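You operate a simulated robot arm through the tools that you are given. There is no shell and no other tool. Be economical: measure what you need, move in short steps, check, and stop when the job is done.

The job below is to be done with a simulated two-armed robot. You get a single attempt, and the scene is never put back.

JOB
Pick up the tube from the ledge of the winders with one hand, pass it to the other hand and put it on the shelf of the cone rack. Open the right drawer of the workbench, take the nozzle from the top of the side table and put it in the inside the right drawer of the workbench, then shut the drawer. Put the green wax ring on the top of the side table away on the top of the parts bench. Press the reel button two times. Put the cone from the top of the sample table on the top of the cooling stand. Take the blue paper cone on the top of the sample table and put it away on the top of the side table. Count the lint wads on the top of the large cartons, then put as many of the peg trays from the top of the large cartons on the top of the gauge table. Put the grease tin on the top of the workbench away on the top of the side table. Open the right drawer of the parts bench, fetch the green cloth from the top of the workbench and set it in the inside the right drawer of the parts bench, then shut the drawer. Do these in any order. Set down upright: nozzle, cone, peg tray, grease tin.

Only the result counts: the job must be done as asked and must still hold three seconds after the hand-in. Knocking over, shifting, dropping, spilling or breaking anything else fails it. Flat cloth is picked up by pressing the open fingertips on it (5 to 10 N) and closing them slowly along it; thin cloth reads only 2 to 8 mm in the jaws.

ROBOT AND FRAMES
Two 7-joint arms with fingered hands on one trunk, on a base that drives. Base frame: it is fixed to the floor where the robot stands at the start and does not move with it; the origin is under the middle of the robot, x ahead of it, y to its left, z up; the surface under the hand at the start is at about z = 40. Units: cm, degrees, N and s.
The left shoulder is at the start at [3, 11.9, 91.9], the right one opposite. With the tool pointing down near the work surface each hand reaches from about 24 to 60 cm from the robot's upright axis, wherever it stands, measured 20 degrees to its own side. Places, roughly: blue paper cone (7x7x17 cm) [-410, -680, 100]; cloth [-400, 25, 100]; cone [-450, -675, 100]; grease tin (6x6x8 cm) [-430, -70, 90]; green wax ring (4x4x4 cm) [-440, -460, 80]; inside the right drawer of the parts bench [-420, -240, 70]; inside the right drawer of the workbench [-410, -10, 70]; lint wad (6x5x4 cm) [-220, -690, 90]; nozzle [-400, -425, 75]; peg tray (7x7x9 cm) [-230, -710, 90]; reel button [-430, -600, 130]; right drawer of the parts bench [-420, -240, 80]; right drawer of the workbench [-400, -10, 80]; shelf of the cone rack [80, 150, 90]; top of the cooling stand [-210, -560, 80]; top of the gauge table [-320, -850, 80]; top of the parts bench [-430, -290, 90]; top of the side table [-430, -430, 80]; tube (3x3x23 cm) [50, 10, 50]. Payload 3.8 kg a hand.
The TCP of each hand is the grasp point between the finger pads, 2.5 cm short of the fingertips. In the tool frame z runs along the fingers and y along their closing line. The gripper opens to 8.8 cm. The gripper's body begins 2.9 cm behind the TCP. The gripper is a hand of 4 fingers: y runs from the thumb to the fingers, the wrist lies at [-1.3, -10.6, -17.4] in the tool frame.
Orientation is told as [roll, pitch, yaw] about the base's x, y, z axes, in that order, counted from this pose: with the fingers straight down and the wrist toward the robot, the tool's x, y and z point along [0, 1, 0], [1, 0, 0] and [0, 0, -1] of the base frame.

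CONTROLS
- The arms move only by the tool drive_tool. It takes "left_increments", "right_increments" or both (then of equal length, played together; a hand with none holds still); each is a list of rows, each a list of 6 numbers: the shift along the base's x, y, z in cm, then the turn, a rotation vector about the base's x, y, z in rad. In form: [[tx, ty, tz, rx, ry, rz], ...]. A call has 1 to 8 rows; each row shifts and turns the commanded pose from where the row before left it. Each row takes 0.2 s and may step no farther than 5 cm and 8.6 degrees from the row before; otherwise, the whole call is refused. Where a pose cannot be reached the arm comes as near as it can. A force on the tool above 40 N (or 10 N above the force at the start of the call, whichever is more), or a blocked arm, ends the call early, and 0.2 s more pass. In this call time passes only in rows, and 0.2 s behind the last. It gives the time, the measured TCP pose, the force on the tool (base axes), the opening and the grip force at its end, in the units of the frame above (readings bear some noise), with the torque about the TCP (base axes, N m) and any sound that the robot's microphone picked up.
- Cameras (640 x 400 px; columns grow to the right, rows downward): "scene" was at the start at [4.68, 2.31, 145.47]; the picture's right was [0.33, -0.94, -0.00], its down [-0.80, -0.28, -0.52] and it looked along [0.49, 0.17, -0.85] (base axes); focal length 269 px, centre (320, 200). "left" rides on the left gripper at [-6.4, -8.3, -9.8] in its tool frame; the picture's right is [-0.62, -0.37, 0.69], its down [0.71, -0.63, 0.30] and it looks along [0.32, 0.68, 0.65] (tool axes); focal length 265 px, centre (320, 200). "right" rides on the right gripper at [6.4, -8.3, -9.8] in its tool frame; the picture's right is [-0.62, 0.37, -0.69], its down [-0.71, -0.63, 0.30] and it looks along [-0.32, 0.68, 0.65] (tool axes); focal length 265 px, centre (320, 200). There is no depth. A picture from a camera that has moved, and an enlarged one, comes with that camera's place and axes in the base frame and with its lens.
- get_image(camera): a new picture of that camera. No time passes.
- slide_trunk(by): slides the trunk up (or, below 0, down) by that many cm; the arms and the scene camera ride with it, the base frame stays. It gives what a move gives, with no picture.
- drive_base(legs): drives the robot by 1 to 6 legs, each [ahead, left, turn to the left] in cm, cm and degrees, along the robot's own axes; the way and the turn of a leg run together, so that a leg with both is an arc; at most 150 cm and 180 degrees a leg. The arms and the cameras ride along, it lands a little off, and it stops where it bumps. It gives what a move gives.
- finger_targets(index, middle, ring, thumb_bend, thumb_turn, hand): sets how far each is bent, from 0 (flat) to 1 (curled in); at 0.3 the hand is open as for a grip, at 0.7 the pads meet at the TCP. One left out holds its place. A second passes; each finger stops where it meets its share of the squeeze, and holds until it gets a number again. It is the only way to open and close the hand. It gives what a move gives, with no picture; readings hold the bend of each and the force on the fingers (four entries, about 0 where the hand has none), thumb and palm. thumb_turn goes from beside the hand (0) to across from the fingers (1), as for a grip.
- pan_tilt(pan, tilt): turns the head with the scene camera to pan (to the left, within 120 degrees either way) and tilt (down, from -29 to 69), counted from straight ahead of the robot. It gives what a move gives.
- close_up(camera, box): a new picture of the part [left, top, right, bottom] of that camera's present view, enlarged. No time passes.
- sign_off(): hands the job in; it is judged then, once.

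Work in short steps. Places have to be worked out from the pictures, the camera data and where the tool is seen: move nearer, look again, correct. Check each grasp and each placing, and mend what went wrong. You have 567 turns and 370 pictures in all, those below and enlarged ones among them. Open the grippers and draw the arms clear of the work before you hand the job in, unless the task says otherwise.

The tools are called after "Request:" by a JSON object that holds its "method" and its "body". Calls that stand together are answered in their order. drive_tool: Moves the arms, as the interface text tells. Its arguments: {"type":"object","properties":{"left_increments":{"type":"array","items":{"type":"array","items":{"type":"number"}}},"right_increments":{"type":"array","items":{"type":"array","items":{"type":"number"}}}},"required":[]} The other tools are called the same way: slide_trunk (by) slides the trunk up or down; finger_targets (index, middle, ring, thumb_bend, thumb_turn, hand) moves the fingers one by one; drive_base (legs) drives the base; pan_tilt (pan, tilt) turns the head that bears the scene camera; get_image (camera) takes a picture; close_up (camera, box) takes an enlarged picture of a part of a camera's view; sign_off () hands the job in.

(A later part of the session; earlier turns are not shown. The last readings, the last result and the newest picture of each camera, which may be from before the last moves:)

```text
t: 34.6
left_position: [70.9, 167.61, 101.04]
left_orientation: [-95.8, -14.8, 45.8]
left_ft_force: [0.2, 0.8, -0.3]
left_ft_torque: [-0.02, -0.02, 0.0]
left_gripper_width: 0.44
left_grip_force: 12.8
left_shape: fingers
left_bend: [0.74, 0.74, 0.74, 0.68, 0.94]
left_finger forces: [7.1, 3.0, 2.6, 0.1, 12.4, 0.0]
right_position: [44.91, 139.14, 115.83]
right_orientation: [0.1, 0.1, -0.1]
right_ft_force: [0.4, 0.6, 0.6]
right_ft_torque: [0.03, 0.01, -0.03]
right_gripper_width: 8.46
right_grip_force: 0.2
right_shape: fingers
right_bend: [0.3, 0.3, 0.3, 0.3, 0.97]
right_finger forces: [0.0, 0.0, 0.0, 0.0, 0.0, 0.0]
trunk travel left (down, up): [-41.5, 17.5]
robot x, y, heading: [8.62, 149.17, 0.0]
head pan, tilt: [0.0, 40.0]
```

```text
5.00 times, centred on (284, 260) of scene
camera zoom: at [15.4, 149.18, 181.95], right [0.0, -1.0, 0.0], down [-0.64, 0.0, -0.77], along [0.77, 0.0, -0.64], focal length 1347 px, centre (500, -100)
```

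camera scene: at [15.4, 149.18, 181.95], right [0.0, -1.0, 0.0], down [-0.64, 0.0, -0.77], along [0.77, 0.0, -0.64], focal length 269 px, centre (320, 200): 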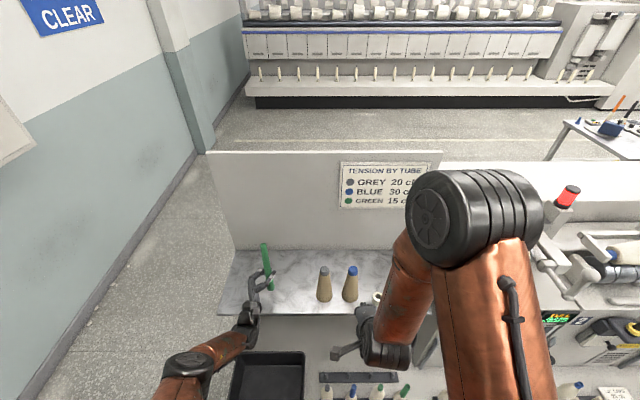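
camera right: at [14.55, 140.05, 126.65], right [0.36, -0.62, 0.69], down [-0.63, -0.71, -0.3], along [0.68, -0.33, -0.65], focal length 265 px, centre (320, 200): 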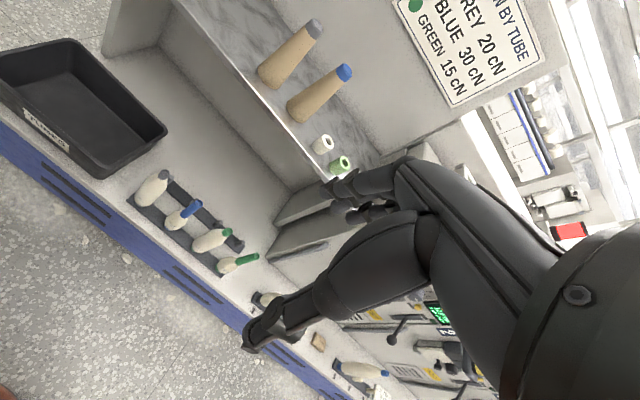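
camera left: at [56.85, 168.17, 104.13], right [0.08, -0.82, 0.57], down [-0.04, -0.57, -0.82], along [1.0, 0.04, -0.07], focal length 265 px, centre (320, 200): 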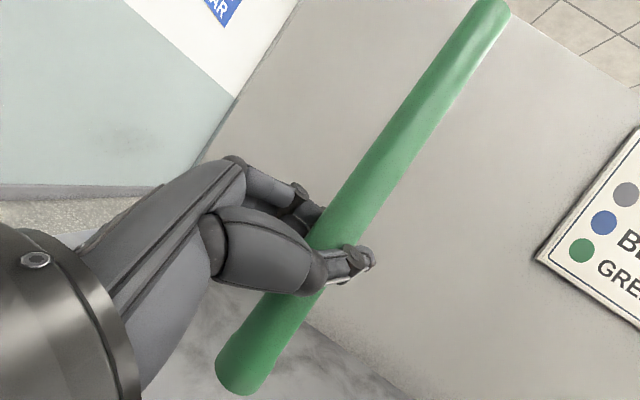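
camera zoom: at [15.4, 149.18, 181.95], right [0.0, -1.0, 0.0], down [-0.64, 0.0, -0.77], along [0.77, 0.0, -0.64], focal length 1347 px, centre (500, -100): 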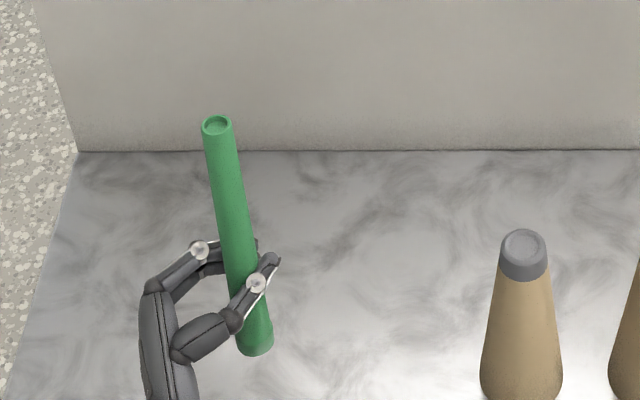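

Remaining fore-aft tilt ≈ 3.5°; correct it and lower toward the shelf (bottom ≈ 91.8, shelf ≈ 86).

Request:
{"method": "drive_tool", "body": {"left_increments": [[0, 0, -1.5, 0, -0.06, 0], [0, 0, -1.5, 0, 0, 0], [0, 0, -1, 0, 0, 0]]}}

Request:
{"method": "close_up", "body": {"camera": "scene", "box": [220, 220, 348, 300]}}

Request:
{"method": "get_image", "body": {"camera": "left"}}

```text
t: 35.5
left_position: [70.82, 168.0, 100.33]
left_orientation: [-95.8, -14.9, 45.8]
left_ft_force: [0.1, -0.7, 0.0]
left_ft_torque: [-0.01, 0.0, -0.01]
left_gripper_width: 0.43
left_grip_force: 12.0
left_shape: fingers
left_bend: [0.74, 0.74, 0.74, 0.68, 0.94]
left_finger forces: [7.0, 2.9, 2.5, 0.0, 12.4, 0.0]
left hand out of reach, approached as far as the arm can: row 1, 2, 3
right_position: [44.82, 139.37, 115.9]
right_orientation: [-0.1, 0.0, -0.1]
right_ft_force: [-1.4, 0.5, 0.0]
right_ft_torque: [-0.01, -0.01, 0.0]
right_gripper_width: 8.44
right_grip_force: 0.0
right_shape: fingers
right_bend: [0.3, 0.3, 0.3, 0.3, 0.97]
right_finger forces: [0.1, 0.1, 0.0, 0.0, 0.1, 0.0]
trunk travel left (down, up): [-41.5, 17.5]
robot x, y, heading: [8.41, 149.43, -0.1]
head pan, tilt: [0.0, 40.0]
```

```text
5.00 times, centred on (284, 260) of scene
camera zoom: at [15.12, 149.43, 181.96], right [0.0, -1.0, 0.0], down [-0.64, 0.0, -0.77], along [0.77, 0.0, -0.64], focal length 1347 px, centre (500, -100)
```

zoom: 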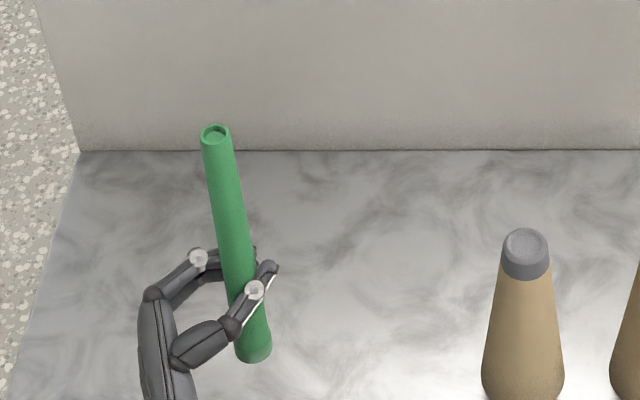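

```text
338 pictures are left
camera left: at [56.72, 168.52, 103.24], right [0.08, -0.82, 0.57], down [-0.03, -0.57, -0.82], along [1.0, 0.04, -0.07], focal length 265 px, centre (320, 200)
```

left: 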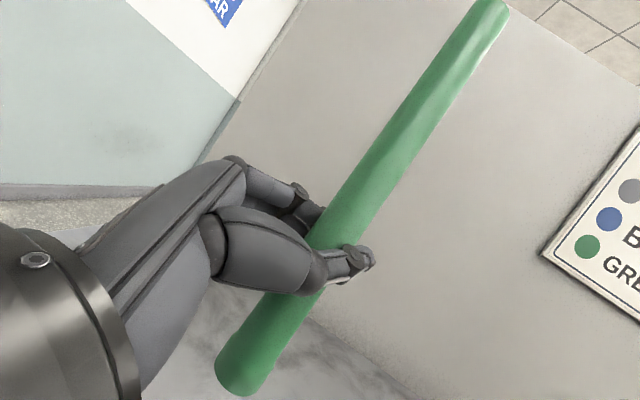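

Shoulder is too high for that reach. I'll raise the hand relative to the shoulder and lower the trunk instead.

Request:
{"method": "drive_tool", "body": {"left_increments": [[-1, 0, 4, 0, 0, 0], [0, 0, 4, 0, 0, 0], [0, 0, 2, 0, 0, 0]]}}

Request:
{"method": "slide_trunk", "body": {"by": -12}}

Request:
{"method": "close_up", "body": {"camera": "scene", "box": [200, 200, 360, 300]}}

```text
t: 36.2
left_position: [69.76, 167.97, 110.29]
left_orientation: [-95.7, -15.0, 45.7]
left_ft_force: [0.4, 0.2, -0.4]
left_ft_torque: [0.02, -0.03, -0.03]
left_gripper_width: 0.42
left_grip_force: 12.4
left_shape: fingers
left_bend: [0.74, 0.74, 0.74, 0.68, 0.94]
left_finger forces: [7.2, 2.9, 2.4, 0.0, 12.3, 0.1]
right_position: [44.81, 139.24, 115.87]
right_orientation: [-0.1, 0.0, -0.1]
right_ft_force: [-0.2, 0.1, 0.8]
right_ft_torque: [-0.02, -0.02, 0.01]
right_gripper_width: 8.45
right_grip_force: 0.0
right_shape: fingers
right_bend: [0.3, 0.3, 0.3, 0.3, 0.97]
right_finger forces: [0.1, 0.0, 0.0, 0.0, 0.0, 0.1]
trunk travel left (down, up): [-41.5, 17.5]
robot x, y, heading: [8.56, 149.06, -0.0]
head pan, tilt: [0.0, 40.0]
```

```text
t: 37.8
left_position: [69.72, 167.87, 98.25]
left_orientation: [-95.7, -14.9, 45.7]
left_ft_force: [-0.3, -0.1, 1.3]
left_ft_torque: [0.02, 0.01, -0.01]
left_gripper_width: 0.44
left_grip_force: 12.4
left_shape: fingers
left_bend: [0.74, 0.74, 0.74, 0.68, 0.94]
left_finger forces: [7.2, 2.9, 2.3, 0.0, 12.3, 0.0]
right_position: [44.86, 139.08, 103.93]
right_orientation: [0.1, 0.0, 0.0]
right_ft_force: [0.1, -0.1, 0.3]
right_ft_torque: [-0.01, -0.01, 0.0]
right_gripper_width: 8.43
right_grip_force: 0.0
right_shape: fingers
right_bend: [0.3, 0.3, 0.3, 0.3, 0.97]
right_finger forces: [0.0, 0.0, 0.0, 0.1, 0.1, 0.1]
trunk travel left (down, up): [-29.5, 29.5]
robot x, y, heading: [8.59, 149.26, 0.1]
head pan, tilt: [0.0, 40.0]
```

```text
4.00 times, centred on (280, 250) of scene
camera zoom: at [15.19, 149.32, 169.97], right [0.0, -1.0, 0.0], down [-0.64, 0.0, -0.77], along [0.77, 0.0, -0.64], focal length 1078 px, centre (480, 0)
```

zoom: 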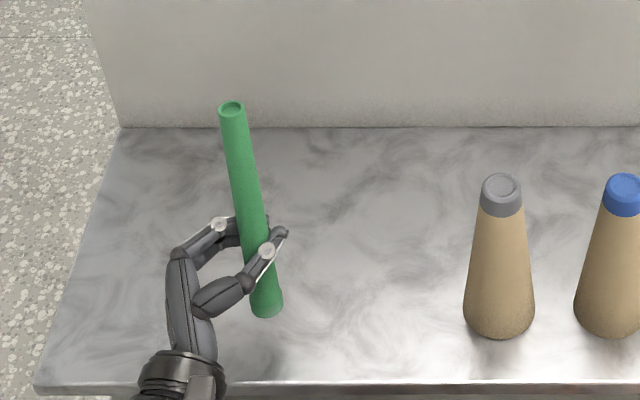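

Now within reach. Correct the tilt and step down watching the force.

Request:
{"method": "drive_tool", "body": {"left_increments": [[0, 0, -0.5, 0, -0.055, 0], [0, 0, -0.8, 0, 0, 0], [0, 0, -0.6, 0, 0, 0]]}}

Request:
{"method": "close_up", "body": {"camera": "scene", "box": [200, 200, 360, 300]}}

Request:
{"method": "get_image", "body": {"camera": "left"}}

```text
t: 38.5
left_position: [69.88, 167.85, 96.29]
left_orientation: [-98.0, -17.2, 46.2]
left_ft_force: [1.5, 0.1, -0.7]
left_ft_torque: [0.01, -0.01, -0.01]
left_gripper_width: 0.42
left_grip_force: 11.7
left_shape: fingers
left_bend: [0.74, 0.74, 0.74, 0.68, 0.94]
left_finger forces: [7.0, 2.8, 2.4, 0.0, 12.3, 0.0]
right_position: [44.78, 139.25, 103.89]
right_orientation: [0.0, 0.1, -0.1]
right_ft_force: [0.2, -0.8, 0.1]
right_ft_torque: [-0.02, -0.01, 0.01]
right_gripper_width: 8.44
right_grip_force: 0.2
right_shape: fingers
right_bend: [0.3, 0.3, 0.3, 0.3, 0.97]
right_finger forces: [0.1, 0.0, 0.1, 0.1, 0.0, 0.0]
trunk travel left (down, up): [-29.5, 29.5]
robot x, y, heading: [8.35, 149.07, -0.2]
head pan, tilt: [0.0, 40.0]
```

```text
4.00 times, centred on (280, 250) of scene
camera zoom: at [15.22, 149.32, 169.95], right [0.0, -1.0, 0.0], down [-0.64, 0.0, -0.77], along [0.77, 0.0, -0.64], focal length 1078 px, centre (480, 0)
```

zoom: 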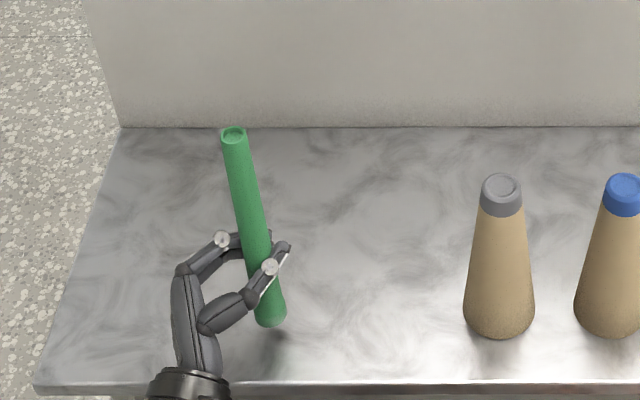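

```text
335 pictures are left
camera left: at [55.59, 168.47, 98.52], right [0.05, -0.82, 0.57], down [0.01, -0.57, -0.82], along [1.0, 0.04, -0.02], focal length 265 px, centre (320, 200)
```

left: 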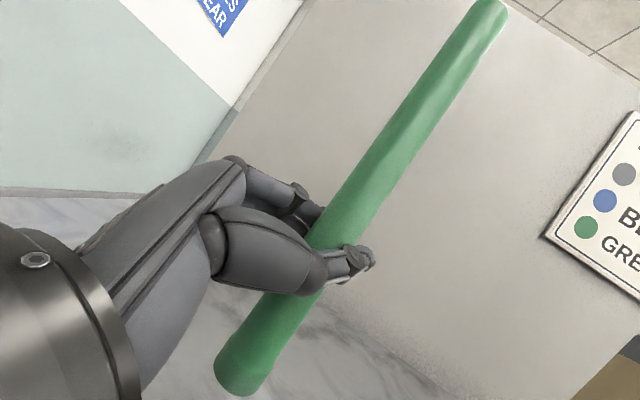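

Vertical within about 1°. Bottom ≈ 87.4. Continue down in small steps.

Request:
{"method": "drive_tool", "body": {"left_increments": [[0, 0, -0.4, 0, 0, 0], [0, 0, -0.4, 0, 0, 0], [0, 0, -0.3, 0, 0, 0]]}}

Request:
{"method": "close_up", "body": {"camera": "scene", "box": [240, 230, 320, 280]}}

```text
t: 39.4
left_position: [69.87, 168.03, 95.14]
left_orientation: [-98.1, -17.1, 46.4]
left_ft_force: [-0.5, -0.7, -0.2]
left_ft_torque: [0.01, 0.01, -0.03]
left_gripper_width: 0.41
left_grip_force: 12.2
left_shape: fingers
left_bend: [0.74, 0.74, 0.74, 0.68, 0.94]
left_finger forces: [6.9, 2.9, 2.4, 0.1, 12.4, 0.0]
right_position: [44.76, 139.25, 103.94]
right_orientation: [0.0, 0.0, -0.1]
right_ft_force: [0.2, -0.2, 0.5]
right_ft_torque: [0.01, -0.04, 0.0]
right_gripper_width: 8.48
right_grip_force: 0.0
right_shape: fingers
right_bend: [0.3, 0.3, 0.3, 0.3, 0.97]
right_finger forces: [0.0, 0.0, 0.0, 0.1, 0.1, 0.0]
trunk travel left (down, up): [-29.5, 29.5]
robot x, y, heading: [8.36, 149.28, -0.2]
head pan, tilt: [0.0, 40.0]
```

```text
8.00 times, centred on (280, 255) of scene
camera zoom: at [15.21, 149.32, 169.95], right [0.0, -1.0, 0.0], down [-0.64, 0.0, -0.77], along [0.77, 0.0, -0.64], focal length 2156 px, centre (640, -240)
```

zoom: 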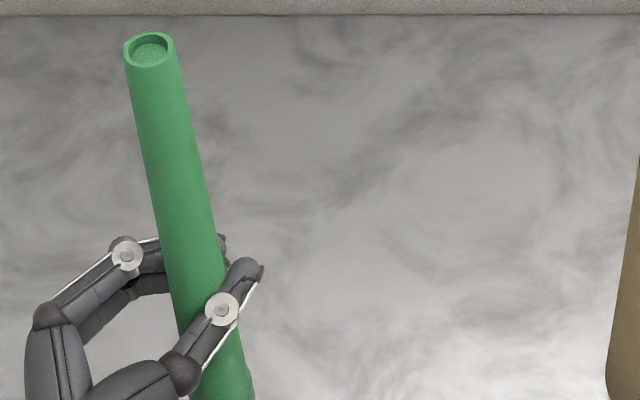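

Not yet in contact; keep lowering gently.

Request:
{"method": "drive_tool", "body": {"left_increments": [[0, 0, -0.3, 0, 0, 0], [0, 0, -0.3, 0, 0, 0], [0, 0, -0.3, 0, 0, 0]]}}

Request:
{"method": "close_up", "body": {"camera": "scene", "box": [240, 235, 320, 285]}}

```text
t: 40.1
left_position: [69.9, 168.0, 94.35]
left_orientation: [-98.1, -17.1, 46.4]
left_ft_force: [-0.4, -0.2, -0.3]
left_ft_torque: [-0.02, -0.02, -0.01]
left_gripper_width: 0.4
left_grip_force: 12.5
left_shape: fingers
left_bend: [0.74, 0.74, 0.74, 0.68, 0.94]
left_finger forces: [7.0, 2.9, 2.4, 0.1, 12.3, 0.1]
right_position: [44.73, 139.17, 103.85]
right_orientation: [0.0, 0.0, -0.1]
right_ft_force: [0.0, -0.3, 0.0]
right_ft_torque: [0.0, 0.02, -0.01]
right_gripper_width: 8.45
right_grip_force: 0.1
right_shape: fingers
right_bend: [0.3, 0.3, 0.3, 0.3, 0.97]
right_finger forces: [0.0, 0.0, 0.0, 0.0, 0.0, 0.1]
trunk travel left (down, up): [-29.5, 29.5]
robot x, y, heading: [8.43, 149.76, -0.3]
head pan, tilt: [0.0, 40.0]
```

```text
8.00 times, centred on (280, 260) of scene
camera zoom: at [15.21, 149.32, 169.95], right [0.0, -1.0, 0.0], down [-0.64, 0.0, -0.77], along [0.77, 0.0, -0.64], focal length 2156 px, centre (640, -280)
```

zoom: 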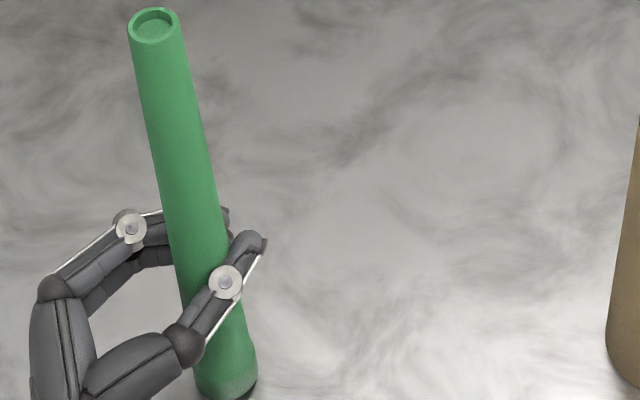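

Still no contact force. Continue lowering.

Request:
{"method": "drive_tool", "body": {"left_increments": [[0, 0, -0.3, 0, 0, 0], [0, 0, -0.3, 0, 0, 0], [0, 0, -0.3, 0, 0, 0], [0, 0, -0.3, 0, 0, 0]]}}

Request:
{"method": "close_up", "body": {"camera": "scene", "box": [240, 240, 320, 290]}}

```text
t: 41.1
left_position: [69.71, 167.9, 93.38]
left_orientation: [-98.2, -17.2, 46.5]
left_ft_force: [2.8, -4.7, 18.5]
left_ft_torque: [-0.08, -0.07, 0.01]
left_gripper_width: 0.2
left_grip_force: 12.1
left_shape: fingers
left_bend: [0.74, 0.74, 0.74, 0.71, 0.92]
left_finger forces: [7.0, 2.8, 3.7, 0.1, 11.0, 0.0]
right_position: [44.68, 139.11, 104.03]
right_orientation: [-0.1, 0.0, -0.2]
right_ft_force: [-1.0, -0.5, -0.1]
right_ft_torque: [0.01, -0.03, -0.02]
right_gripper_width: 8.46
right_grip_force: 0.0
right_shape: fingers
right_bend: [0.3, 0.3, 0.3, 0.3, 0.97]
right_finger forces: [0.0, 0.0, 0.0, 0.1, 0.1, 0.0]
trunk travel left (down, up): [-29.5, 29.5]
robot x, y, heading: [8.71, 149.68, 0.1]
head pan, tilt: [0.0, 40.0]
```

```text
8.00 times, centred on (280, 265) of scene
camera zoom: at [14.98, 149.16, 169.98], right [0.0, -1.0, 0.0], down [-0.64, 0.0, -0.77], along [0.77, 0.0, -0.64], focal length 2156 px, centre (640, -320)
```

zoom: 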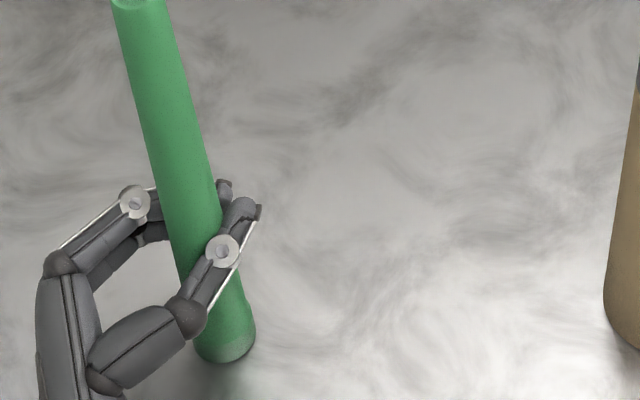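

Contact (18 N). Relieve by 0.5 cm up and check verticality before release.

Request:
{"method": "drive_tool", "body": {"left_increments": [[0, 0, 0.5, 0, 0, 0]]}}

Request:
{"method": "close_up", "body": {"camera": "scene", "box": [200, 210, 360, 310]}}

Request:
{"method": "get_image", "body": {"camera": "left"}}

```text
t: 41.5
left_position: [69.74, 168.0, 93.43]
left_orientation: [-97.9, -16.9, 46.3]
left_ft_force: [1.0, -2.4, 5.0]
left_ft_torque: [-0.06, -0.03, 0.01]
left_gripper_width: 0.12
left_grip_force: 12.6
left_shape: fingers
left_bend: [0.74, 0.74, 0.74, 0.71, 0.93]
left_finger forces: [7.3, 2.7, 2.4, 0.1, 11.8, 0.1]
right_position: [44.79, 139.18, 104.02]
right_orientation: [0.0, 0.0, -0.1]
right_ft_force: [-0.5, 0.6, 0.0]
right_ft_torque: [-0.01, -0.02, -0.03]
right_gripper_width: 8.43
right_grip_force: 0.0
right_shape: fingers
right_bend: [0.3, 0.3, 0.3, 0.3, 0.97]
right_finger forces: [0.0, 0.0, 0.0, 0.0, 0.0, 0.1]
trunk travel left (down, up): [-29.5, 29.5]
robot x, y, heading: [8.28, 149.17, -0.1]
head pan, tilt: [0.0, 40.0]
```

```text
4.00 times, centred on (280, 260) of scene
camera zoom: at [15.16, 149.32, 169.94], right [0.0, -1.0, 0.0], down [-0.64, 0.0, -0.77], along [0.77, 0.0, -0.64], focal length 1078 px, centre (480, -40)
```

zoom: 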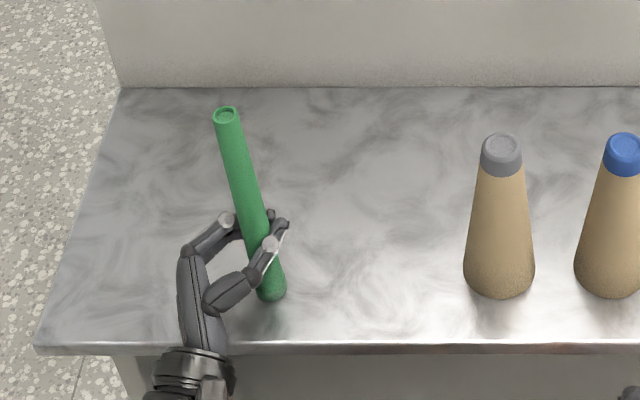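

```text
330 pictures are left
camera left: at [55.54, 168.52, 95.77], right [0.05, -0.82, 0.57], down [0.01, -0.57, -0.82], along [1.0, 0.04, -0.02], focal length 265 px, centre (320, 200)
```

left: 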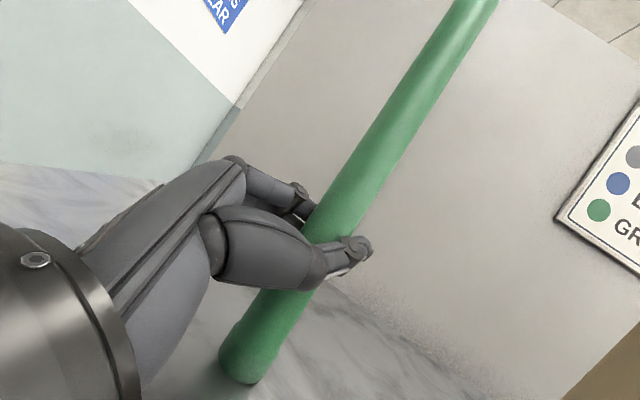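

About 2° tilt left; correct with a small rotation, then open slowly.

Request:
{"method": "drive_tool", "body": {"left_increments": [[0, 0, 0, 0.028, -0.026, 0]]}}

Request:
{"method": "finger_targets", "body": {"hand": "left", "index": 0.66, "middle": 0.66, "ring": 0.66, "thumb_bend": 0.64}}

Request:
{"method": "close_up", "body": {"camera": "scene", "box": [200, 210, 360, 310]}}

```text
t: 42.0
left_position: [69.87, 168.06, 93.49]
left_orientation: [-98.0, -19.2, 46.3]
left_ft_force: [-1.1, 0.0, 1.4]
left_ft_torque: [-0.04, -0.01, 0.04]
left_gripper_width: 0.1
left_grip_force: 12.1
left_shape: fingers
left_bend: [0.74, 0.74, 0.74, 0.71, 0.93]
left_finger forces: [7.9, 2.3, 1.9, 0.0, 12.2, 0.0]
right_position: [44.84, 139.26, 104.0]
right_orientation: [0.0, -0.1, -0.1]
right_ft_force: [-0.3, -1.0, 0.5]
right_ft_torque: [-0.01, 0.01, 0.01]
right_gripper_width: 8.46
right_grip_force: 0.2
right_shape: fingers
right_bend: [0.3, 0.3, 0.3, 0.3, 0.97]
right_finger forces: [0.0, 0.1, 0.0, 0.1, 0.1, 0.1]
trunk travel left (down, up): [-29.5, 29.5]
robot x, y, heading: [8.48, 149.21, -0.0]
head pan, tilt: [0.0, 40.0]
```

```text
t: 43.0
left_position: [69.8, 167.87, 93.57]
left_orientation: [-97.9, -19.3, 46.3]
left_ft_force: [0.5, 0.6, 1.1]
left_ft_torque: [0.0, 0.0, 0.0]
left_gripper_width: 1.0
left_grip_force: 0.3
left_shape: fingers
left_bend: [0.66, 0.66, 0.66, 0.64, 0.97]
left_finger forces: [0.5, 0.1, 0.1, 0.0, 0.7, 0.0]
right_position: [44.75, 139.23, 103.96]
right_orientation: [-0.1, 0.0, 0.0]
right_ft_force: [-0.3, 0.3, -0.6]
right_ft_torque: [0.01, 0.01, 0.0]
right_gripper_width: 8.46
right_grip_force: 0.2
right_shape: fingers
right_bend: [0.3, 0.3, 0.3, 0.3, 0.97]
right_finger forces: [0.1, 0.0, 0.0, 0.0, 0.1, 0.0]
trunk travel left (down, up): [-29.5, 29.5]
robot x, y, heading: [8.52, 149.36, -0.0]
head pan, tilt: [0.0, 40.0]
```

```text
4.00 times, centred on (280, 260) of scene
camera zoom: at [15.2, 149.32, 169.95], right [0.0, -1.0, 0.0], down [-0.64, 0.0, -0.77], along [0.77, 0.0, -0.64], focal length 1078 px, centre (480, -40)
```

zoom: 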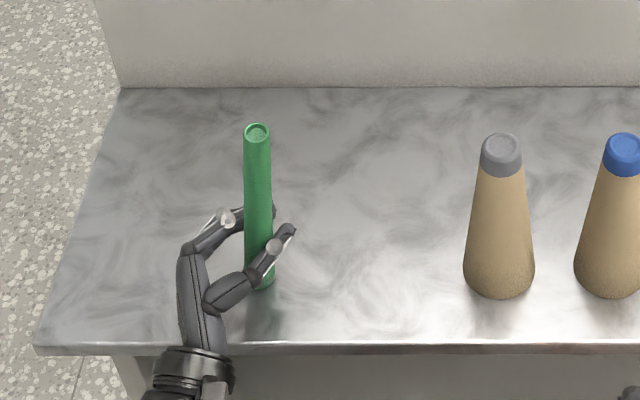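

The tube leans onto the thumb now (~9°). Close again gently and re-level.

Request:
{"method": "finger_targets", "body": {"hand": "left", "index": 0.73, "middle": 0.73, "ring": 0.73, "thumb_bend": 0.73}}

Request:
{"method": "close_up", "body": {"camera": "scene", "box": [200, 210, 360, 310]}}

Request:
{"method": "get_image", "body": {"camera": "left"}}

```text
t: 44.0
left_position: [69.73, 167.95, 93.64]
left_orientation: [-98.1, -19.3, 46.2]
left_ft_force: [1.0, 0.5, -1.3]
left_ft_torque: [-0.01, -0.02, 0.02]
left_gripper_width: 0.12
left_grip_force: 6.8
left_shape: fingers
left_bend: [0.72, 0.73, 0.73, 0.69, 0.97]
left_finger forces: [6.0, 0.3, 0.4, 0.0, 6.5, 0.0]
right_position: [44.82, 139.25, 103.94]
right_orientation: [0.0, 0.0, -0.1]
right_ft_force: [0.6, 0.3, -1.0]
right_ft_torque: [0.03, 0.03, 0.0]
right_gripper_width: 8.46
right_grip_force: 0.0
right_shape: fingers
right_bend: [0.3, 0.3, 0.3, 0.3, 0.97]
right_finger forces: [0.0, 0.0, 0.1, 0.0, 0.0, 0.0]
trunk travel left (down, up): [-29.5, 29.5]
robot x, y, heading: [8.23, 149.51, 0.1]
head pan, tilt: [0.0, 40.0]
```

```text
4.00 times, centred on (280, 260) of scene
camera zoom: at [15.2, 149.32, 169.95], right [0.0, -1.0, 0.0], down [-0.64, 0.0, -0.77], along [0.77, 0.0, -0.64], focal length 1078 px, centre (480, -40)
```

zoom: 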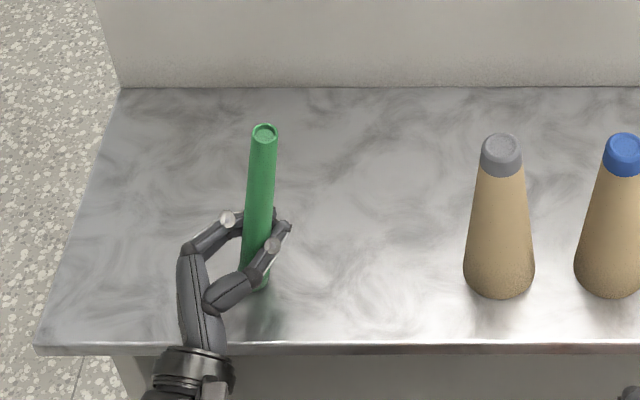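

```text
327 pictures are left
camera left: at [55.53, 168.43, 95.5], right [0.03, -0.83, 0.55], down [0.03, -0.55, -0.84], along [1.0, 0.04, 0.01], focal length 265 px, centre (320, 200)
```

left: 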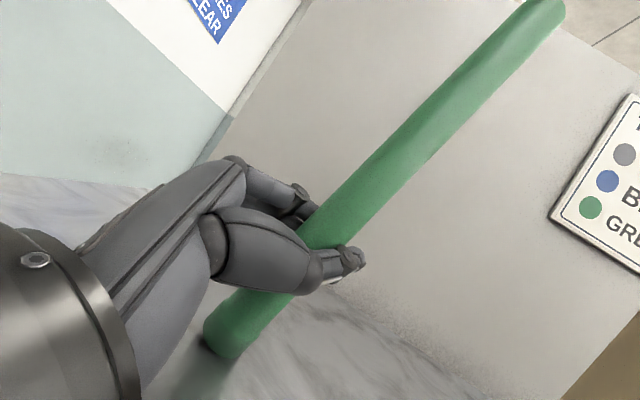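

The tilt is now ~11° toward −y. Grip firmer, lift a bit, rotate back, and re-check.

Request:
{"method": "finger_targets", "body": {"hand": "left", "index": 0.77, "middle": 0.77, "ring": 0.77, "thumb_bend": 0.75}}

Request:
{"method": "drive_tool", "body": {"left_increments": [[0, 0, 1.5, 0, 0, 0], [0, 0, 0.5, -0.1, 0.045, 0], [0, 0, 0, -0.09, 0.045, 0]]}}

Request:
{"method": "close_up", "body": {"camera": "scene", "box": [200, 210, 360, 310]}}

Request:
{"method": "get_image", "body": {"camera": "left"}}

```text
t: 45.0
left_position: [69.76, 168.06, 93.58]
left_orientation: [-98.0, -19.3, 46.4]
left_ft_force: [0.2, 0.5, -1.0]
left_ft_torque: [-0.01, 0.02, -0.02]
left_gripper_width: 0.0
left_grip_force: 7.5
left_shape: fingers
left_bend: [0.76, 0.77, 0.77, 0.71, 0.97]
left_finger forces: [6.9, 0.8, 0.0, 0.0, 6.9, 0.0]
right_position: [44.77, 139.2, 103.95]
right_orientation: [0.0, 0.0, -0.1]
right_ft_force: [0.0, -1.0, 0.1]
right_ft_torque: [0.01, -0.02, 0.03]
right_gripper_width: 8.45
right_grip_force: 0.0
right_shape: fingers
right_bend: [0.3, 0.3, 0.3, 0.3, 0.97]
right_finger forces: [0.0, 0.0, 0.0, 0.0, 0.1, 0.0]
trunk travel left (down, up): [-29.5, 29.5]
robot x, y, heading: [8.43, 149.15, -0.3]
head pan, tilt: [0.0, 40.0]
```

```text
t: 45.8
left_position: [69.78, 167.85, 95.61]
left_orientation: [-101.9, -7.7, 47.4]
left_ft_force: [0.0, -0.5, 0.2]
left_ft_torque: [-0.01, 0.02, 0.0]
left_gripper_width: 0.0
left_grip_force: 7.6
left_shape: fingers
left_bend: [0.76, 0.77, 0.77, 0.71, 0.97]
left_finger forces: [6.9, 0.8, 0.1, 0.0, 6.8, 0.0]
right_position: [44.8, 139.17, 103.93]
right_orientation: [-0.1, 0.0, -0.1]
right_ft_force: [-0.1, 1.0, -0.2]
right_ft_torque: [0.0, -0.01, -0.01]
right_gripper_width: 8.46
right_grip_force: 0.1
right_shape: fingers
right_bend: [0.3, 0.3, 0.3, 0.3, 0.97]
right_finger forces: [0.0, 0.0, 0.0, 0.0, 0.0, 0.1]
trunk travel left (down, up): [-29.5, 29.5]
robot x, y, heading: [8.51, 149.22, 0.0]
head pan, tilt: [0.0, 40.0]
```

```text
4.00 times, centred on (280, 260) of scene
camera zoom: at [15.19, 149.33, 169.95], right [0.0, -1.0, 0.0], down [-0.64, 0.0, -0.77], along [0.77, 0.0, -0.64], focal length 1078 px, centre (480, -40)
```

zoom: 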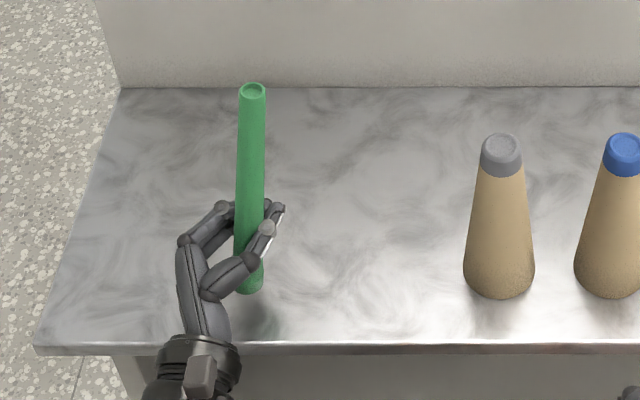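

```text
325 pictures are left
camera left: at [55.72, 168.88, 98.65], right [0.09, -0.72, 0.69], down [-0.04, -0.7, -0.72], along [1.0, 0.04, -0.09], focal length 265 px, centre (320, 200)
```

left: 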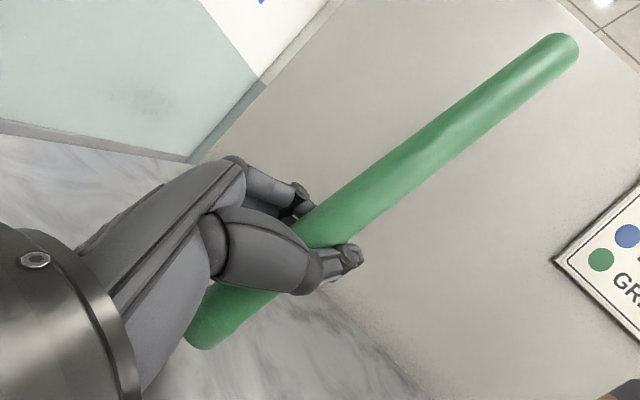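

Still ~8° sideways and 4° forward. Rotate further and check again.

Request:
{"method": "drive_tool", "body": {"left_increments": [[0, 0, 0, -0.07, -0.035, 0], [0, 0, 0, -0.07, -0.035, 0]]}}

Request:
{"method": "close_up", "body": {"camera": "scene", "box": [200, 210, 360, 310]}}

Request:
{"method": "get_image", "body": {"camera": "left"}}

```text
t: 46.4
left_position: [69.7, 167.96, 95.54]
left_orientation: [-110.3, -4.5, 48.2]
left_ft_force: [0.5, 0.6, -0.5]
left_ft_torque: [0.01, -0.01, -0.01]
left_gripper_width: 0.0
left_grip_force: 7.5
left_shape: fingers
left_bend: [0.76, 0.77, 0.77, 0.71, 0.97]
left_finger forces: [6.9, 0.8, 0.1, 0.1, 6.8, 0.0]
right_position: [44.87, 139.3, 103.91]
right_orientation: [0.0, 0.0, -0.1]
right_ft_force: [-0.2, -0.3, 0.1]
right_ft_torque: [0.0, -0.03, 0.01]
right_gripper_width: 8.44
right_grip_force: 0.1
right_shape: fingers
right_bend: [0.3, 0.3, 0.3, 0.3, 0.97]
right_finger forces: [0.1, 0.0, 0.1, 0.0, 0.0, 0.0]
trunk travel left (down, up): [-29.5, 29.5]
robot x, y, heading: [8.3, 149.77, -0.2]
head pan, tilt: [0.0, 40.0]
```

```text
4.00 times, centred on (280, 260) of scene
camera zoom: at [15.21, 149.31, 169.95], right [0.0, -1.0, 0.0], down [-0.64, 0.0, -0.77], along [0.77, 0.0, -0.64], focal length 1078 px, centre (480, -40)
```

zoom: 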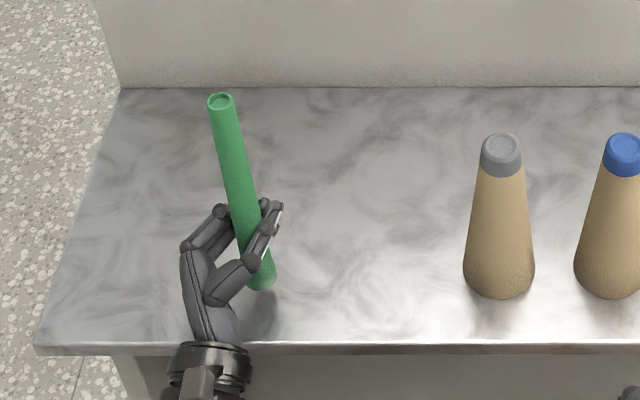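

```text
323 pictures are left
camera left: at [55.55, 169.24, 97.48], right [0.04, -0.61, 0.79], down [0.01, -0.79, -0.61], along [1.0, 0.03, -0.02], focal length 265 px, centre (320, 200)
```

left: 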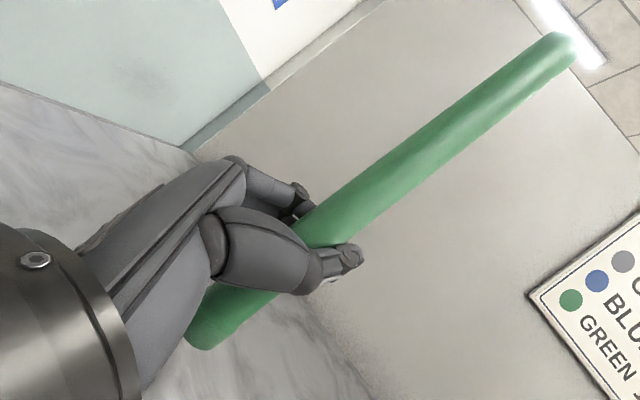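

Now vertical in both views. Lower to contact.

Request:
{"method": "drive_tool", "body": {"left_increments": [[0, 0, -0.4, 0, 0, 0], [0, 0, -0.4, 0, 0, 0], [0, 0, -0.3, 0, 0, 0]]}}

Request:
{"method": "drive_tool", "body": {"left_increments": [[0, 0, -0.2, 0, 0, 0], [0, 0, -0.2, 0, 0, 0]]}}

```text
t: 47.1
left_position: [69.73, 167.96, 94.45]
left_orientation: [-110.3, -4.5, 48.0]
left_ft_force: [0.3, 0.2, 0.5]
left_ft_torque: [-0.01, -0.03, -0.01]
left_gripper_width: 0.01
left_grip_force: 7.1
left_shape: fingers
left_bend: [0.76, 0.77, 0.77, 0.71, 0.97]
left_finger forces: [7.0, 0.8, 0.0, 0.0, 6.8, 0.0]
right_position: [44.75, 139.29, 103.92]
right_orientation: [0.0, 0.1, -0.1]
right_ft_force: [0.2, -0.8, 0.5]
right_ft_torque: [0.01, 0.0, 0.01]
right_gripper_width: 8.46
right_grip_force: 0.0
right_shape: fingers
right_bend: [0.3, 0.3, 0.3, 0.3, 0.97]
right_finger forces: [0.0, 0.0, 0.0, 0.0, 0.0, 0.0]
trunk travel left (down, up): [-29.5, 29.5]
robot x, y, heading: [8.58, 149.12, 0.3]
head pan, tilt: [0.0, 40.0]
```

```text
t: 47.8
left_position: [69.82, 167.93, 94.06]
left_orientation: [-110.4, -4.6, 48.2]
left_ft_force: [-0.2, 0.0, -0.2]
left_ft_torque: [0.02, -0.02, 0.04]
left_gripper_width: 0.01
left_grip_force: 7.0
left_shape: fingers
left_bend: [0.76, 0.77, 0.77, 0.71, 0.97]
left_finger forces: [7.0, 0.8, 0.0, 0.0, 6.7, 0.0]
right_position: [44.87, 139.28, 103.96]
right_orientation: [0.0, -0.1, -0.1]
right_ft_force: [-0.1, 0.7, 0.1]
right_ft_torque: [-0.01, 0.03, 0.01]
right_gripper_width: 8.44
right_grip_force: 0.0
right_shape: fingers
right_bend: [0.3, 0.3, 0.3, 0.3, 0.97]
right_finger forces: [0.0, 0.0, 0.1, 0.0, 0.1, 0.1]
trunk travel left (down, up): [-29.5, 29.5]
robot x, y, heading: [8.6, 149.16, -0.2]
head pan, tilt: [0.0, 40.0]
```

Continue until contact.

Request:
{"method": "drive_tool", "body": {"left_increments": [[0, 0, -0.2, 0, 0, 0], [0, 0, -0.2, 0, 0, 0]]}}

Request:
{"method": "drive_tool", "body": {"left_increments": [[0, 0, -0.2, 0, 0, 0]]}}

Request:
{"method": "close_up", "body": {"camera": "scene", "box": [200, 210, 360, 310]}}

```text
t: 48.4
left_position: [69.76, 167.85, 93.7]
left_orientation: [-110.3, -4.6, 48.1]
left_ft_force: [0.2, -0.1, -0.5]
left_ft_torque: [0.0, 0.03, 0.03]
left_gripper_width: 0.0
left_grip_force: 7.3
left_shape: fingers
left_bend: [0.76, 0.77, 0.77, 0.71, 0.97]
left_finger forces: [7.0, 0.7, 0.1, 0.1, 6.8, 0.1]
right_position: [44.78, 139.22, 103.92]
right_orientation: [0.0, -0.1, -0.1]
right_ft_force: [-1.0, 0.5, -0.8]
right_ft_torque: [-0.01, 0.03, -0.01]
right_gripper_width: 8.47
right_grip_force: 0.0
right_shape: fingers
right_bend: [0.3, 0.3, 0.3, 0.3, 0.97]
right_finger forces: [0.0, 0.0, 0.1, 0.1, 0.0, 0.0]
trunk travel left (down, up): [-29.5, 29.5]
robot x, y, heading: [8.77, 149.25, -0.1]
head pan, tilt: [0.0, 40.0]
```

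```text
t: 48.8
left_position: [69.87, 167.93, 93.47]
left_orientation: [-110.3, -4.7, 48.3]
left_ft_force: [-1.2, 0.5, -0.3]
left_ft_torque: [0.01, -0.03, 0.0]
left_gripper_width: 0.0
left_grip_force: 7.6
left_shape: fingers
left_bend: [0.76, 0.77, 0.77, 0.71, 0.97]
left_finger forces: [6.9, 0.8, 0.1, 0.1, 6.8, 0.0]
right_position: [44.78, 139.29, 103.97]
right_orientation: [0.0, 0.1, -0.1]
right_ft_force: [-0.1, 0.3, 1.0]
right_ft_torque: [0.0, -0.01, 0.03]
right_gripper_width: 8.44
right_grip_force: 0.0
right_shape: fingers
right_bend: [0.3, 0.3, 0.3, 0.3, 0.97]
right_finger forces: [0.0, 0.0, 0.0, 0.1, 0.0, 0.0]
trunk travel left (down, up): [-29.5, 29.5]
robot x, y, heading: [8.66, 149.47, 0.1]
head pan, tilt: [0.0, 40.0]
```

```text
4.00 times, centred on (280, 260) of scene
camera zoom: at [15.21, 149.32, 169.95], right [0.0, -1.0, 0.0], down [-0.64, 0.0, -0.77], along [0.77, 0.0, -0.64], focal length 1078 px, centre (480, -40)
```

zoom: 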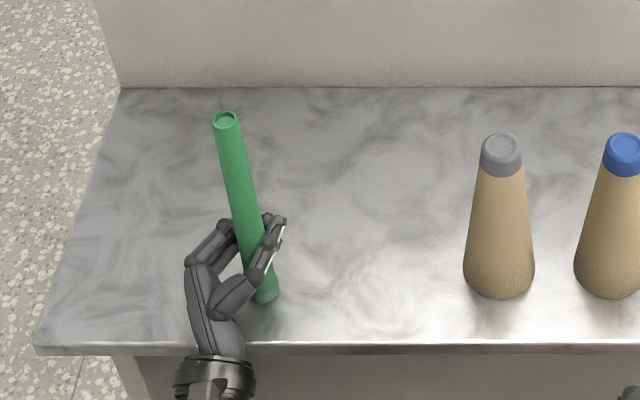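

Request:
{"method": "drive_tool", "body": {"left_increments": [[0, 0, -0.2, 0, 0, 0], [0, 0, -0.2, 0, 0, 0]]}}

Request:
{"method": "drive_tool", "body": {"left_increments": [[0, 0, -0.2, 0, 0, 0]]}}

```text
t: 49.4
left_position: [69.76, 167.86, 93.21]
left_orientation: [-110.4, -4.8, 48.0]
left_ft_force: [2.9, -0.6, 7.1]
left_ft_torque: [0.01, -0.01, 0.02]
left_gripper_width: 0.02
left_grip_force: 5.4
left_shape: fingers
left_bend: [0.76, 0.77, 0.77, 0.71, 0.96]
left_finger forces: [5.5, 0.4, 0.1, 0.1, 5.4, 0.0]
right_position: [44.84, 139.22, 104.08]
right_orientation: [0.1, -0.1, -0.1]
right_ft_force: [0.7, -0.1, 0.2]
right_ft_torque: [0.01, -0.01, 0.0]
right_gripper_width: 8.45
right_grip_force: 0.2
right_shape: fingers
right_bend: [0.3, 0.3, 0.3, 0.3, 0.97]
right_finger forces: [0.0, 0.0, 0.0, 0.1, 0.0, 0.0]
trunk travel left (down, up): [-29.5, 29.5]
robot x, y, heading: [8.57, 149.16, -0.1]
head pan, tilt: [0.0, 40.0]
```

```text
t: 49.8
left_position: [69.78, 167.92, 92.88]
left_orientation: [-110.3, -4.6, 48.1]
left_ft_force: [0.5, -0.2, 4.3]
left_ft_torque: [0.02, 0.03, 0.02]
left_gripper_width: 0.01
left_grip_force: 3.1
left_shape: fingers
left_bend: [0.76, 0.77, 0.77, 0.71, 0.96]
left_finger forces: [3.6, 0.0, 0.1, 0.0, 3.5, 0.0]
right_position: [44.78, 139.12, 103.87]
right_orientation: [0.1, 0.1, -0.1]
right_ft_force: [-0.1, -0.1, -0.2]
right_ft_torque: [-0.05, 0.0, 0.0]
right_gripper_width: 8.44
right_grip_force: 0.1
right_shape: fingers
right_bend: [0.3, 0.3, 0.3, 0.3, 0.97]
right_finger forces: [0.1, 0.0, 0.0, 0.1, 0.0, 0.0]
trunk travel left (down, up): [-29.5, 29.5]
robot x, y, heading: [8.77, 149.42, 0.0]
head pan, tilt: [0.0, 40.0]
```

Contact made. Check verticality once more before opening.

Request:
{"method": "close_up", "body": {"camera": "scene", "box": [200, 210, 360, 310]}}

Request:
{"method": "get_image", "body": {"camera": "left"}}

```text
4.00 times, centred on (280, 260) of scene
camera zoom: at [15.16, 149.29, 169.95], right [0.0, -1.0, 0.0], down [-0.64, 0.0, -0.77], along [0.77, 0.0, -0.64], focal length 1078 px, centre (480, -40)
```

zoom: 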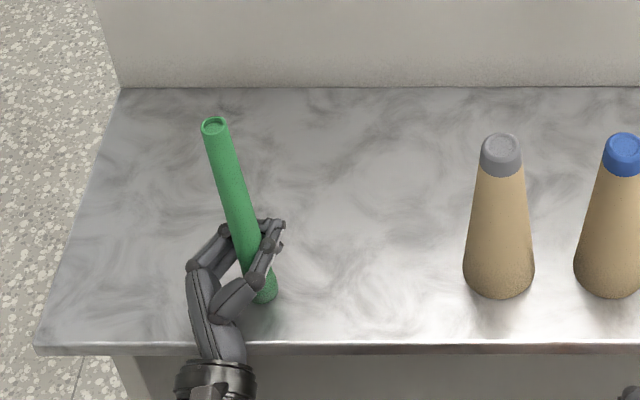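

```text
320 pictures are left
camera left: at [55.57, 169.21, 94.78], right [0.04, -0.61, 0.79], down [0.01, -0.79, -0.61], along [1.0, 0.03, -0.02], focal length 265 px, centre (320, 200)
```

left: 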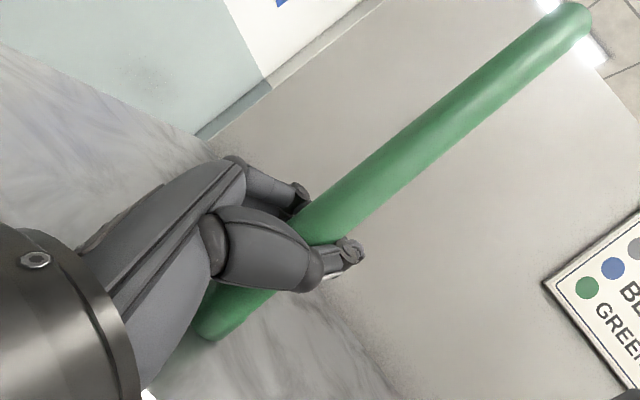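

Only ~2° off; release now with thumb and fingers together, fully.

Request:
{"method": "finger_targets", "body": {"hand": "left", "index": 0.4, "middle": 0.4, "ring": 0.4, "thumb_bend": 0.4}}

Request:
{"method": "close_up", "body": {"camera": "scene", "box": [200, 210, 360, 310]}}

```text
t: 50.8
left_position: [69.95, 167.85, 92.91]
left_orientation: [-110.3, -4.6, 48.1]
left_ft_force: [-0.2, 0.4, -0.8]
left_ft_torque: [-0.02, 0.01, 0.01]
left_gripper_width: 6.29
left_grip_force: 0.0
left_shape: fingers
left_bend: [0.4, 0.4, 0.4, 0.4, 0.97]
left_finger forces: [0.0, 0.0, 0.0, 0.0, 0.0, 0.1]
right_position: [44.73, 139.18, 103.89]
right_orientation: [0.0, 0.0, -0.1]
right_ft_force: [-0.6, -0.6, -0.1]
right_ft_torque: [-0.03, -0.01, 0.03]
right_gripper_width: 8.43
right_grip_force: 0.2
right_shape: fingers
right_bend: [0.3, 0.3, 0.3, 0.3, 0.97]
right_finger forces: [0.0, 0.1, 0.0, 0.0, 0.0, 0.0]
trunk travel left (down, up): [-29.5, 29.5]
robot x, y, heading: [8.26, 149.51, -0.3]
head pan, tilt: [0.0, 40.0]
```

```text
4.00 times, centred on (280, 260) of scene
camera zoom: at [15.2, 149.32, 169.95], right [0.0, -1.0, 0.0], down [-0.64, 0.0, -0.77], along [0.77, 0.0, -0.64], focal length 1078 px, centre (480, -40)
```

zoom: 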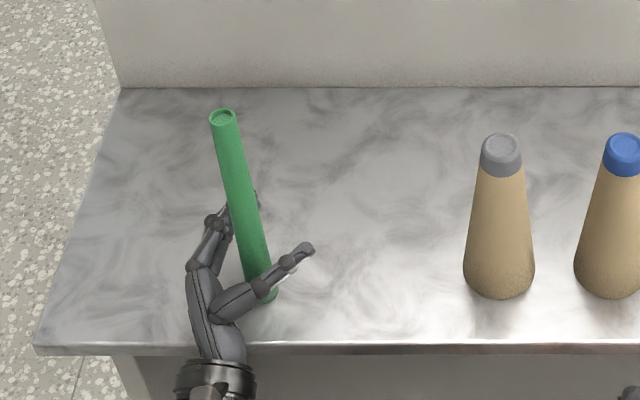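

It stands free (no forces). Open wider and back the hand straight out.

Request:
{"method": "finger_targets", "body": {"hand": "left", "index": 0.25, "middle": 0.25, "ring": 0.25, "thumb_bend": 0.25}}

Request:
{"method": "drive_tool", "body": {"left_increments": [[-0.75, 0.67, 0, 0, 0, 0], [-0.75, 0.67, 0, 0, 0, 0], [-1.5, 1.34, 0, 0, 0, 0], [-1.5, 1.34, 0, 0, 0, 0]]}}

Request:
{"method": "close_up", "body": {"camera": "scene", "box": [200, 210, 360, 310]}}

```text
t: 51.8
left_position: [69.76, 167.94, 92.83]
left_orientation: [-110.3, -4.5, 48.2]
left_ft_force: [-0.2, 0.2, 0.7]
left_ft_torque: [0.03, 0.02, 0.0]
left_gripper_width: 9.39
left_grip_force: 0.0
left_shape: fingers
left_bend: [0.25, 0.25, 0.25, 0.25, 0.97]
left_finger forces: [0.0, 0.0, 0.0, 0.0, 0.0, 0.0]
right_position: [44.81, 139.25, 103.8]
right_orientation: [0.0, -0.1, -0.1]
right_ft_force: [-0.9, 0.5, -1.0]
right_ft_torque: [-0.01, 0.0, 0.01]
right_gripper_width: 8.45
right_grip_force: 0.1
right_shape: fingers
right_bend: [0.3, 0.3, 0.3, 0.3, 0.97]
right_finger forces: [0.0, 0.0, 0.0, 0.0, 0.0, 0.0]
trunk travel left (down, up): [-29.5, 29.5]
robot x, y, heading: [8.23, 149.44, -0.2]
head pan, tilt: [0.0, 40.0]
```

```text
t: 52.8
left_position: [65.2, 172.07, 92.82]
left_orientation: [-110.4, -4.5, 48.2]
left_ft_force: [-0.8, -0.8, -0.5]
left_ft_torque: [-0.03, 0.03, 0.0]
left_gripper_width: 9.41
left_grip_force: 0.1
left_shape: fingers
left_bend: [0.25, 0.25, 0.25, 0.25, 0.97]
left_finger forces: [0.0, 0.0, 0.1, 0.1, 0.0, 0.0]
right_position: [44.86, 139.28, 103.88]
right_orientation: [-0.1, 0.0, -0.2]
right_ft_force: [0.7, -0.5, -0.5]
right_ft_torque: [0.01, -0.01, 0.03]
right_gripper_width: 8.47
right_grip_force: 0.0
right_shape: fingers
right_bend: [0.3, 0.3, 0.3, 0.3, 0.97]
right_finger forces: [0.0, 0.0, 0.0, 0.0, 0.0, 0.0]
trunk travel left (down, up): [-29.5, 29.5]
robot x, y, heading: [8.39, 149.14, -0.3]
head pan, tilt: [0.0, 40.0]
```

```text
4.00 times, centred on (280, 260) of scene
camera zoom: at [15.16, 149.36, 169.96], right [0.0, -1.0, 0.0], down [-0.64, 0.0, -0.77], along [0.77, 0.0, -0.64], focal length 1078 px, centre (480, -40)
```

zoom: 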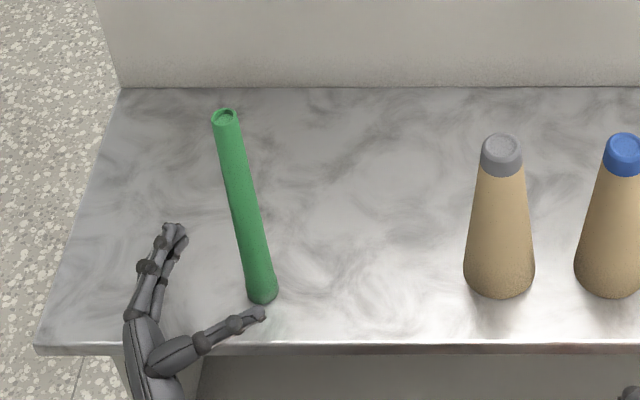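

The tube stands on the shelf. I back the hand away, then back the base off and look around towards the benches.

Request:
{"method": "drive_tool", "body": {"left_increments": [[-2.5, 2.2, 0, 0, 0, 0], [-2.5, 2.2, 0, 0, 0, 0], [-3, 1, 0, 0, 0, 0]]}}

Request:
{"method": "drive_base", "body": {"legs": [[-40, 0, 0]]}}

Request:
{"method": "get_image", "body": {"camera": "scene"}}

```text
t: 53.5
left_position: [57.35, 177.42, 92.99]
left_orientation: [-110.3, -4.5, 48.1]
left_ft_force: [0.1, -0.5, -0.9]
left_ft_torque: [0.01, 0.0, 0.03]
left_gripper_width: 9.4
left_grip_force: 0.0
left_shape: fingers
left_bend: [0.25, 0.25, 0.25, 0.25, 0.97]
left_finger forces: [0.0, 0.0, 0.0, 0.0, 0.1, 0.0]
right_position: [44.69, 139.23, 103.91]
right_orientation: [-0.2, 0.0, -0.1]
right_ft_force: [-1.0, 0.5, 0.3]
right_ft_torque: [-0.01, -0.01, 0.01]
right_gripper_width: 8.48
right_grip_force: 0.1
right_shape: fingers
right_bend: [0.3, 0.3, 0.3, 0.3, 0.97]
right_finger forces: [0.1, 0.1, 0.0, 0.1, 0.0, 0.0]
trunk travel left (down, up): [-29.5, 29.5]
robot x, y, heading: [8.13, 149.19, -0.1]
head pan, tilt: [0.0, 40.0]
```

```text
t: 56.0
left_position: [17.32, 177.29, 92.98]
left_orientation: [-110.3, -4.6, 48.0]
left_ft_force: [-0.1, 0.2, 0.9]
left_ft_torque: [0.01, -0.03, 0.01]
left_gripper_width: 9.42
left_grip_force: 0.1
left_shape: fingers
left_bend: [0.25, 0.25, 0.25, 0.25, 0.97]
left_finger forces: [0.0, 0.0, 0.1, 0.1, 0.0, 0.0]
right_position: [4.72, 139.25, 103.85]
right_orientation: [0.0, 0.0, -0.4]
right_ft_force: [-0.1, 0.8, 0.1]
right_ft_torque: [0.0, -0.02, 0.02]
right_gripper_width: 8.44
right_grip_force: 0.0
right_shape: fingers
right_bend: [0.3, 0.3, 0.3, 0.3, 0.97]
right_finger forces: [0.0, 0.0, 0.1, 0.0, 0.0, 0.1]
trunk travel left (down, up): [-29.5, 29.5]
robot x, y, heading: [-31.44, 149.24, -0.1]
head pan, tilt: [0.0, 40.0]
```

```text
317 pictures are left
camera scene: at [-24.98, 149.45, 169.96], right [0.0, -1.0, 0.0], down [-0.64, 0.0, -0.77], along [0.77, 0.0, -0.64], focal length 269 px, centre (320, 200)
```

scene: 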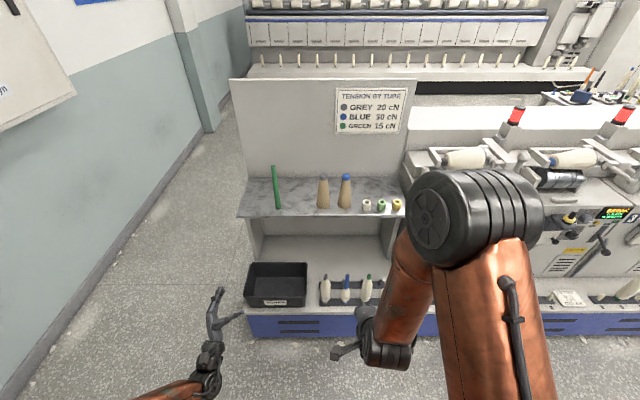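

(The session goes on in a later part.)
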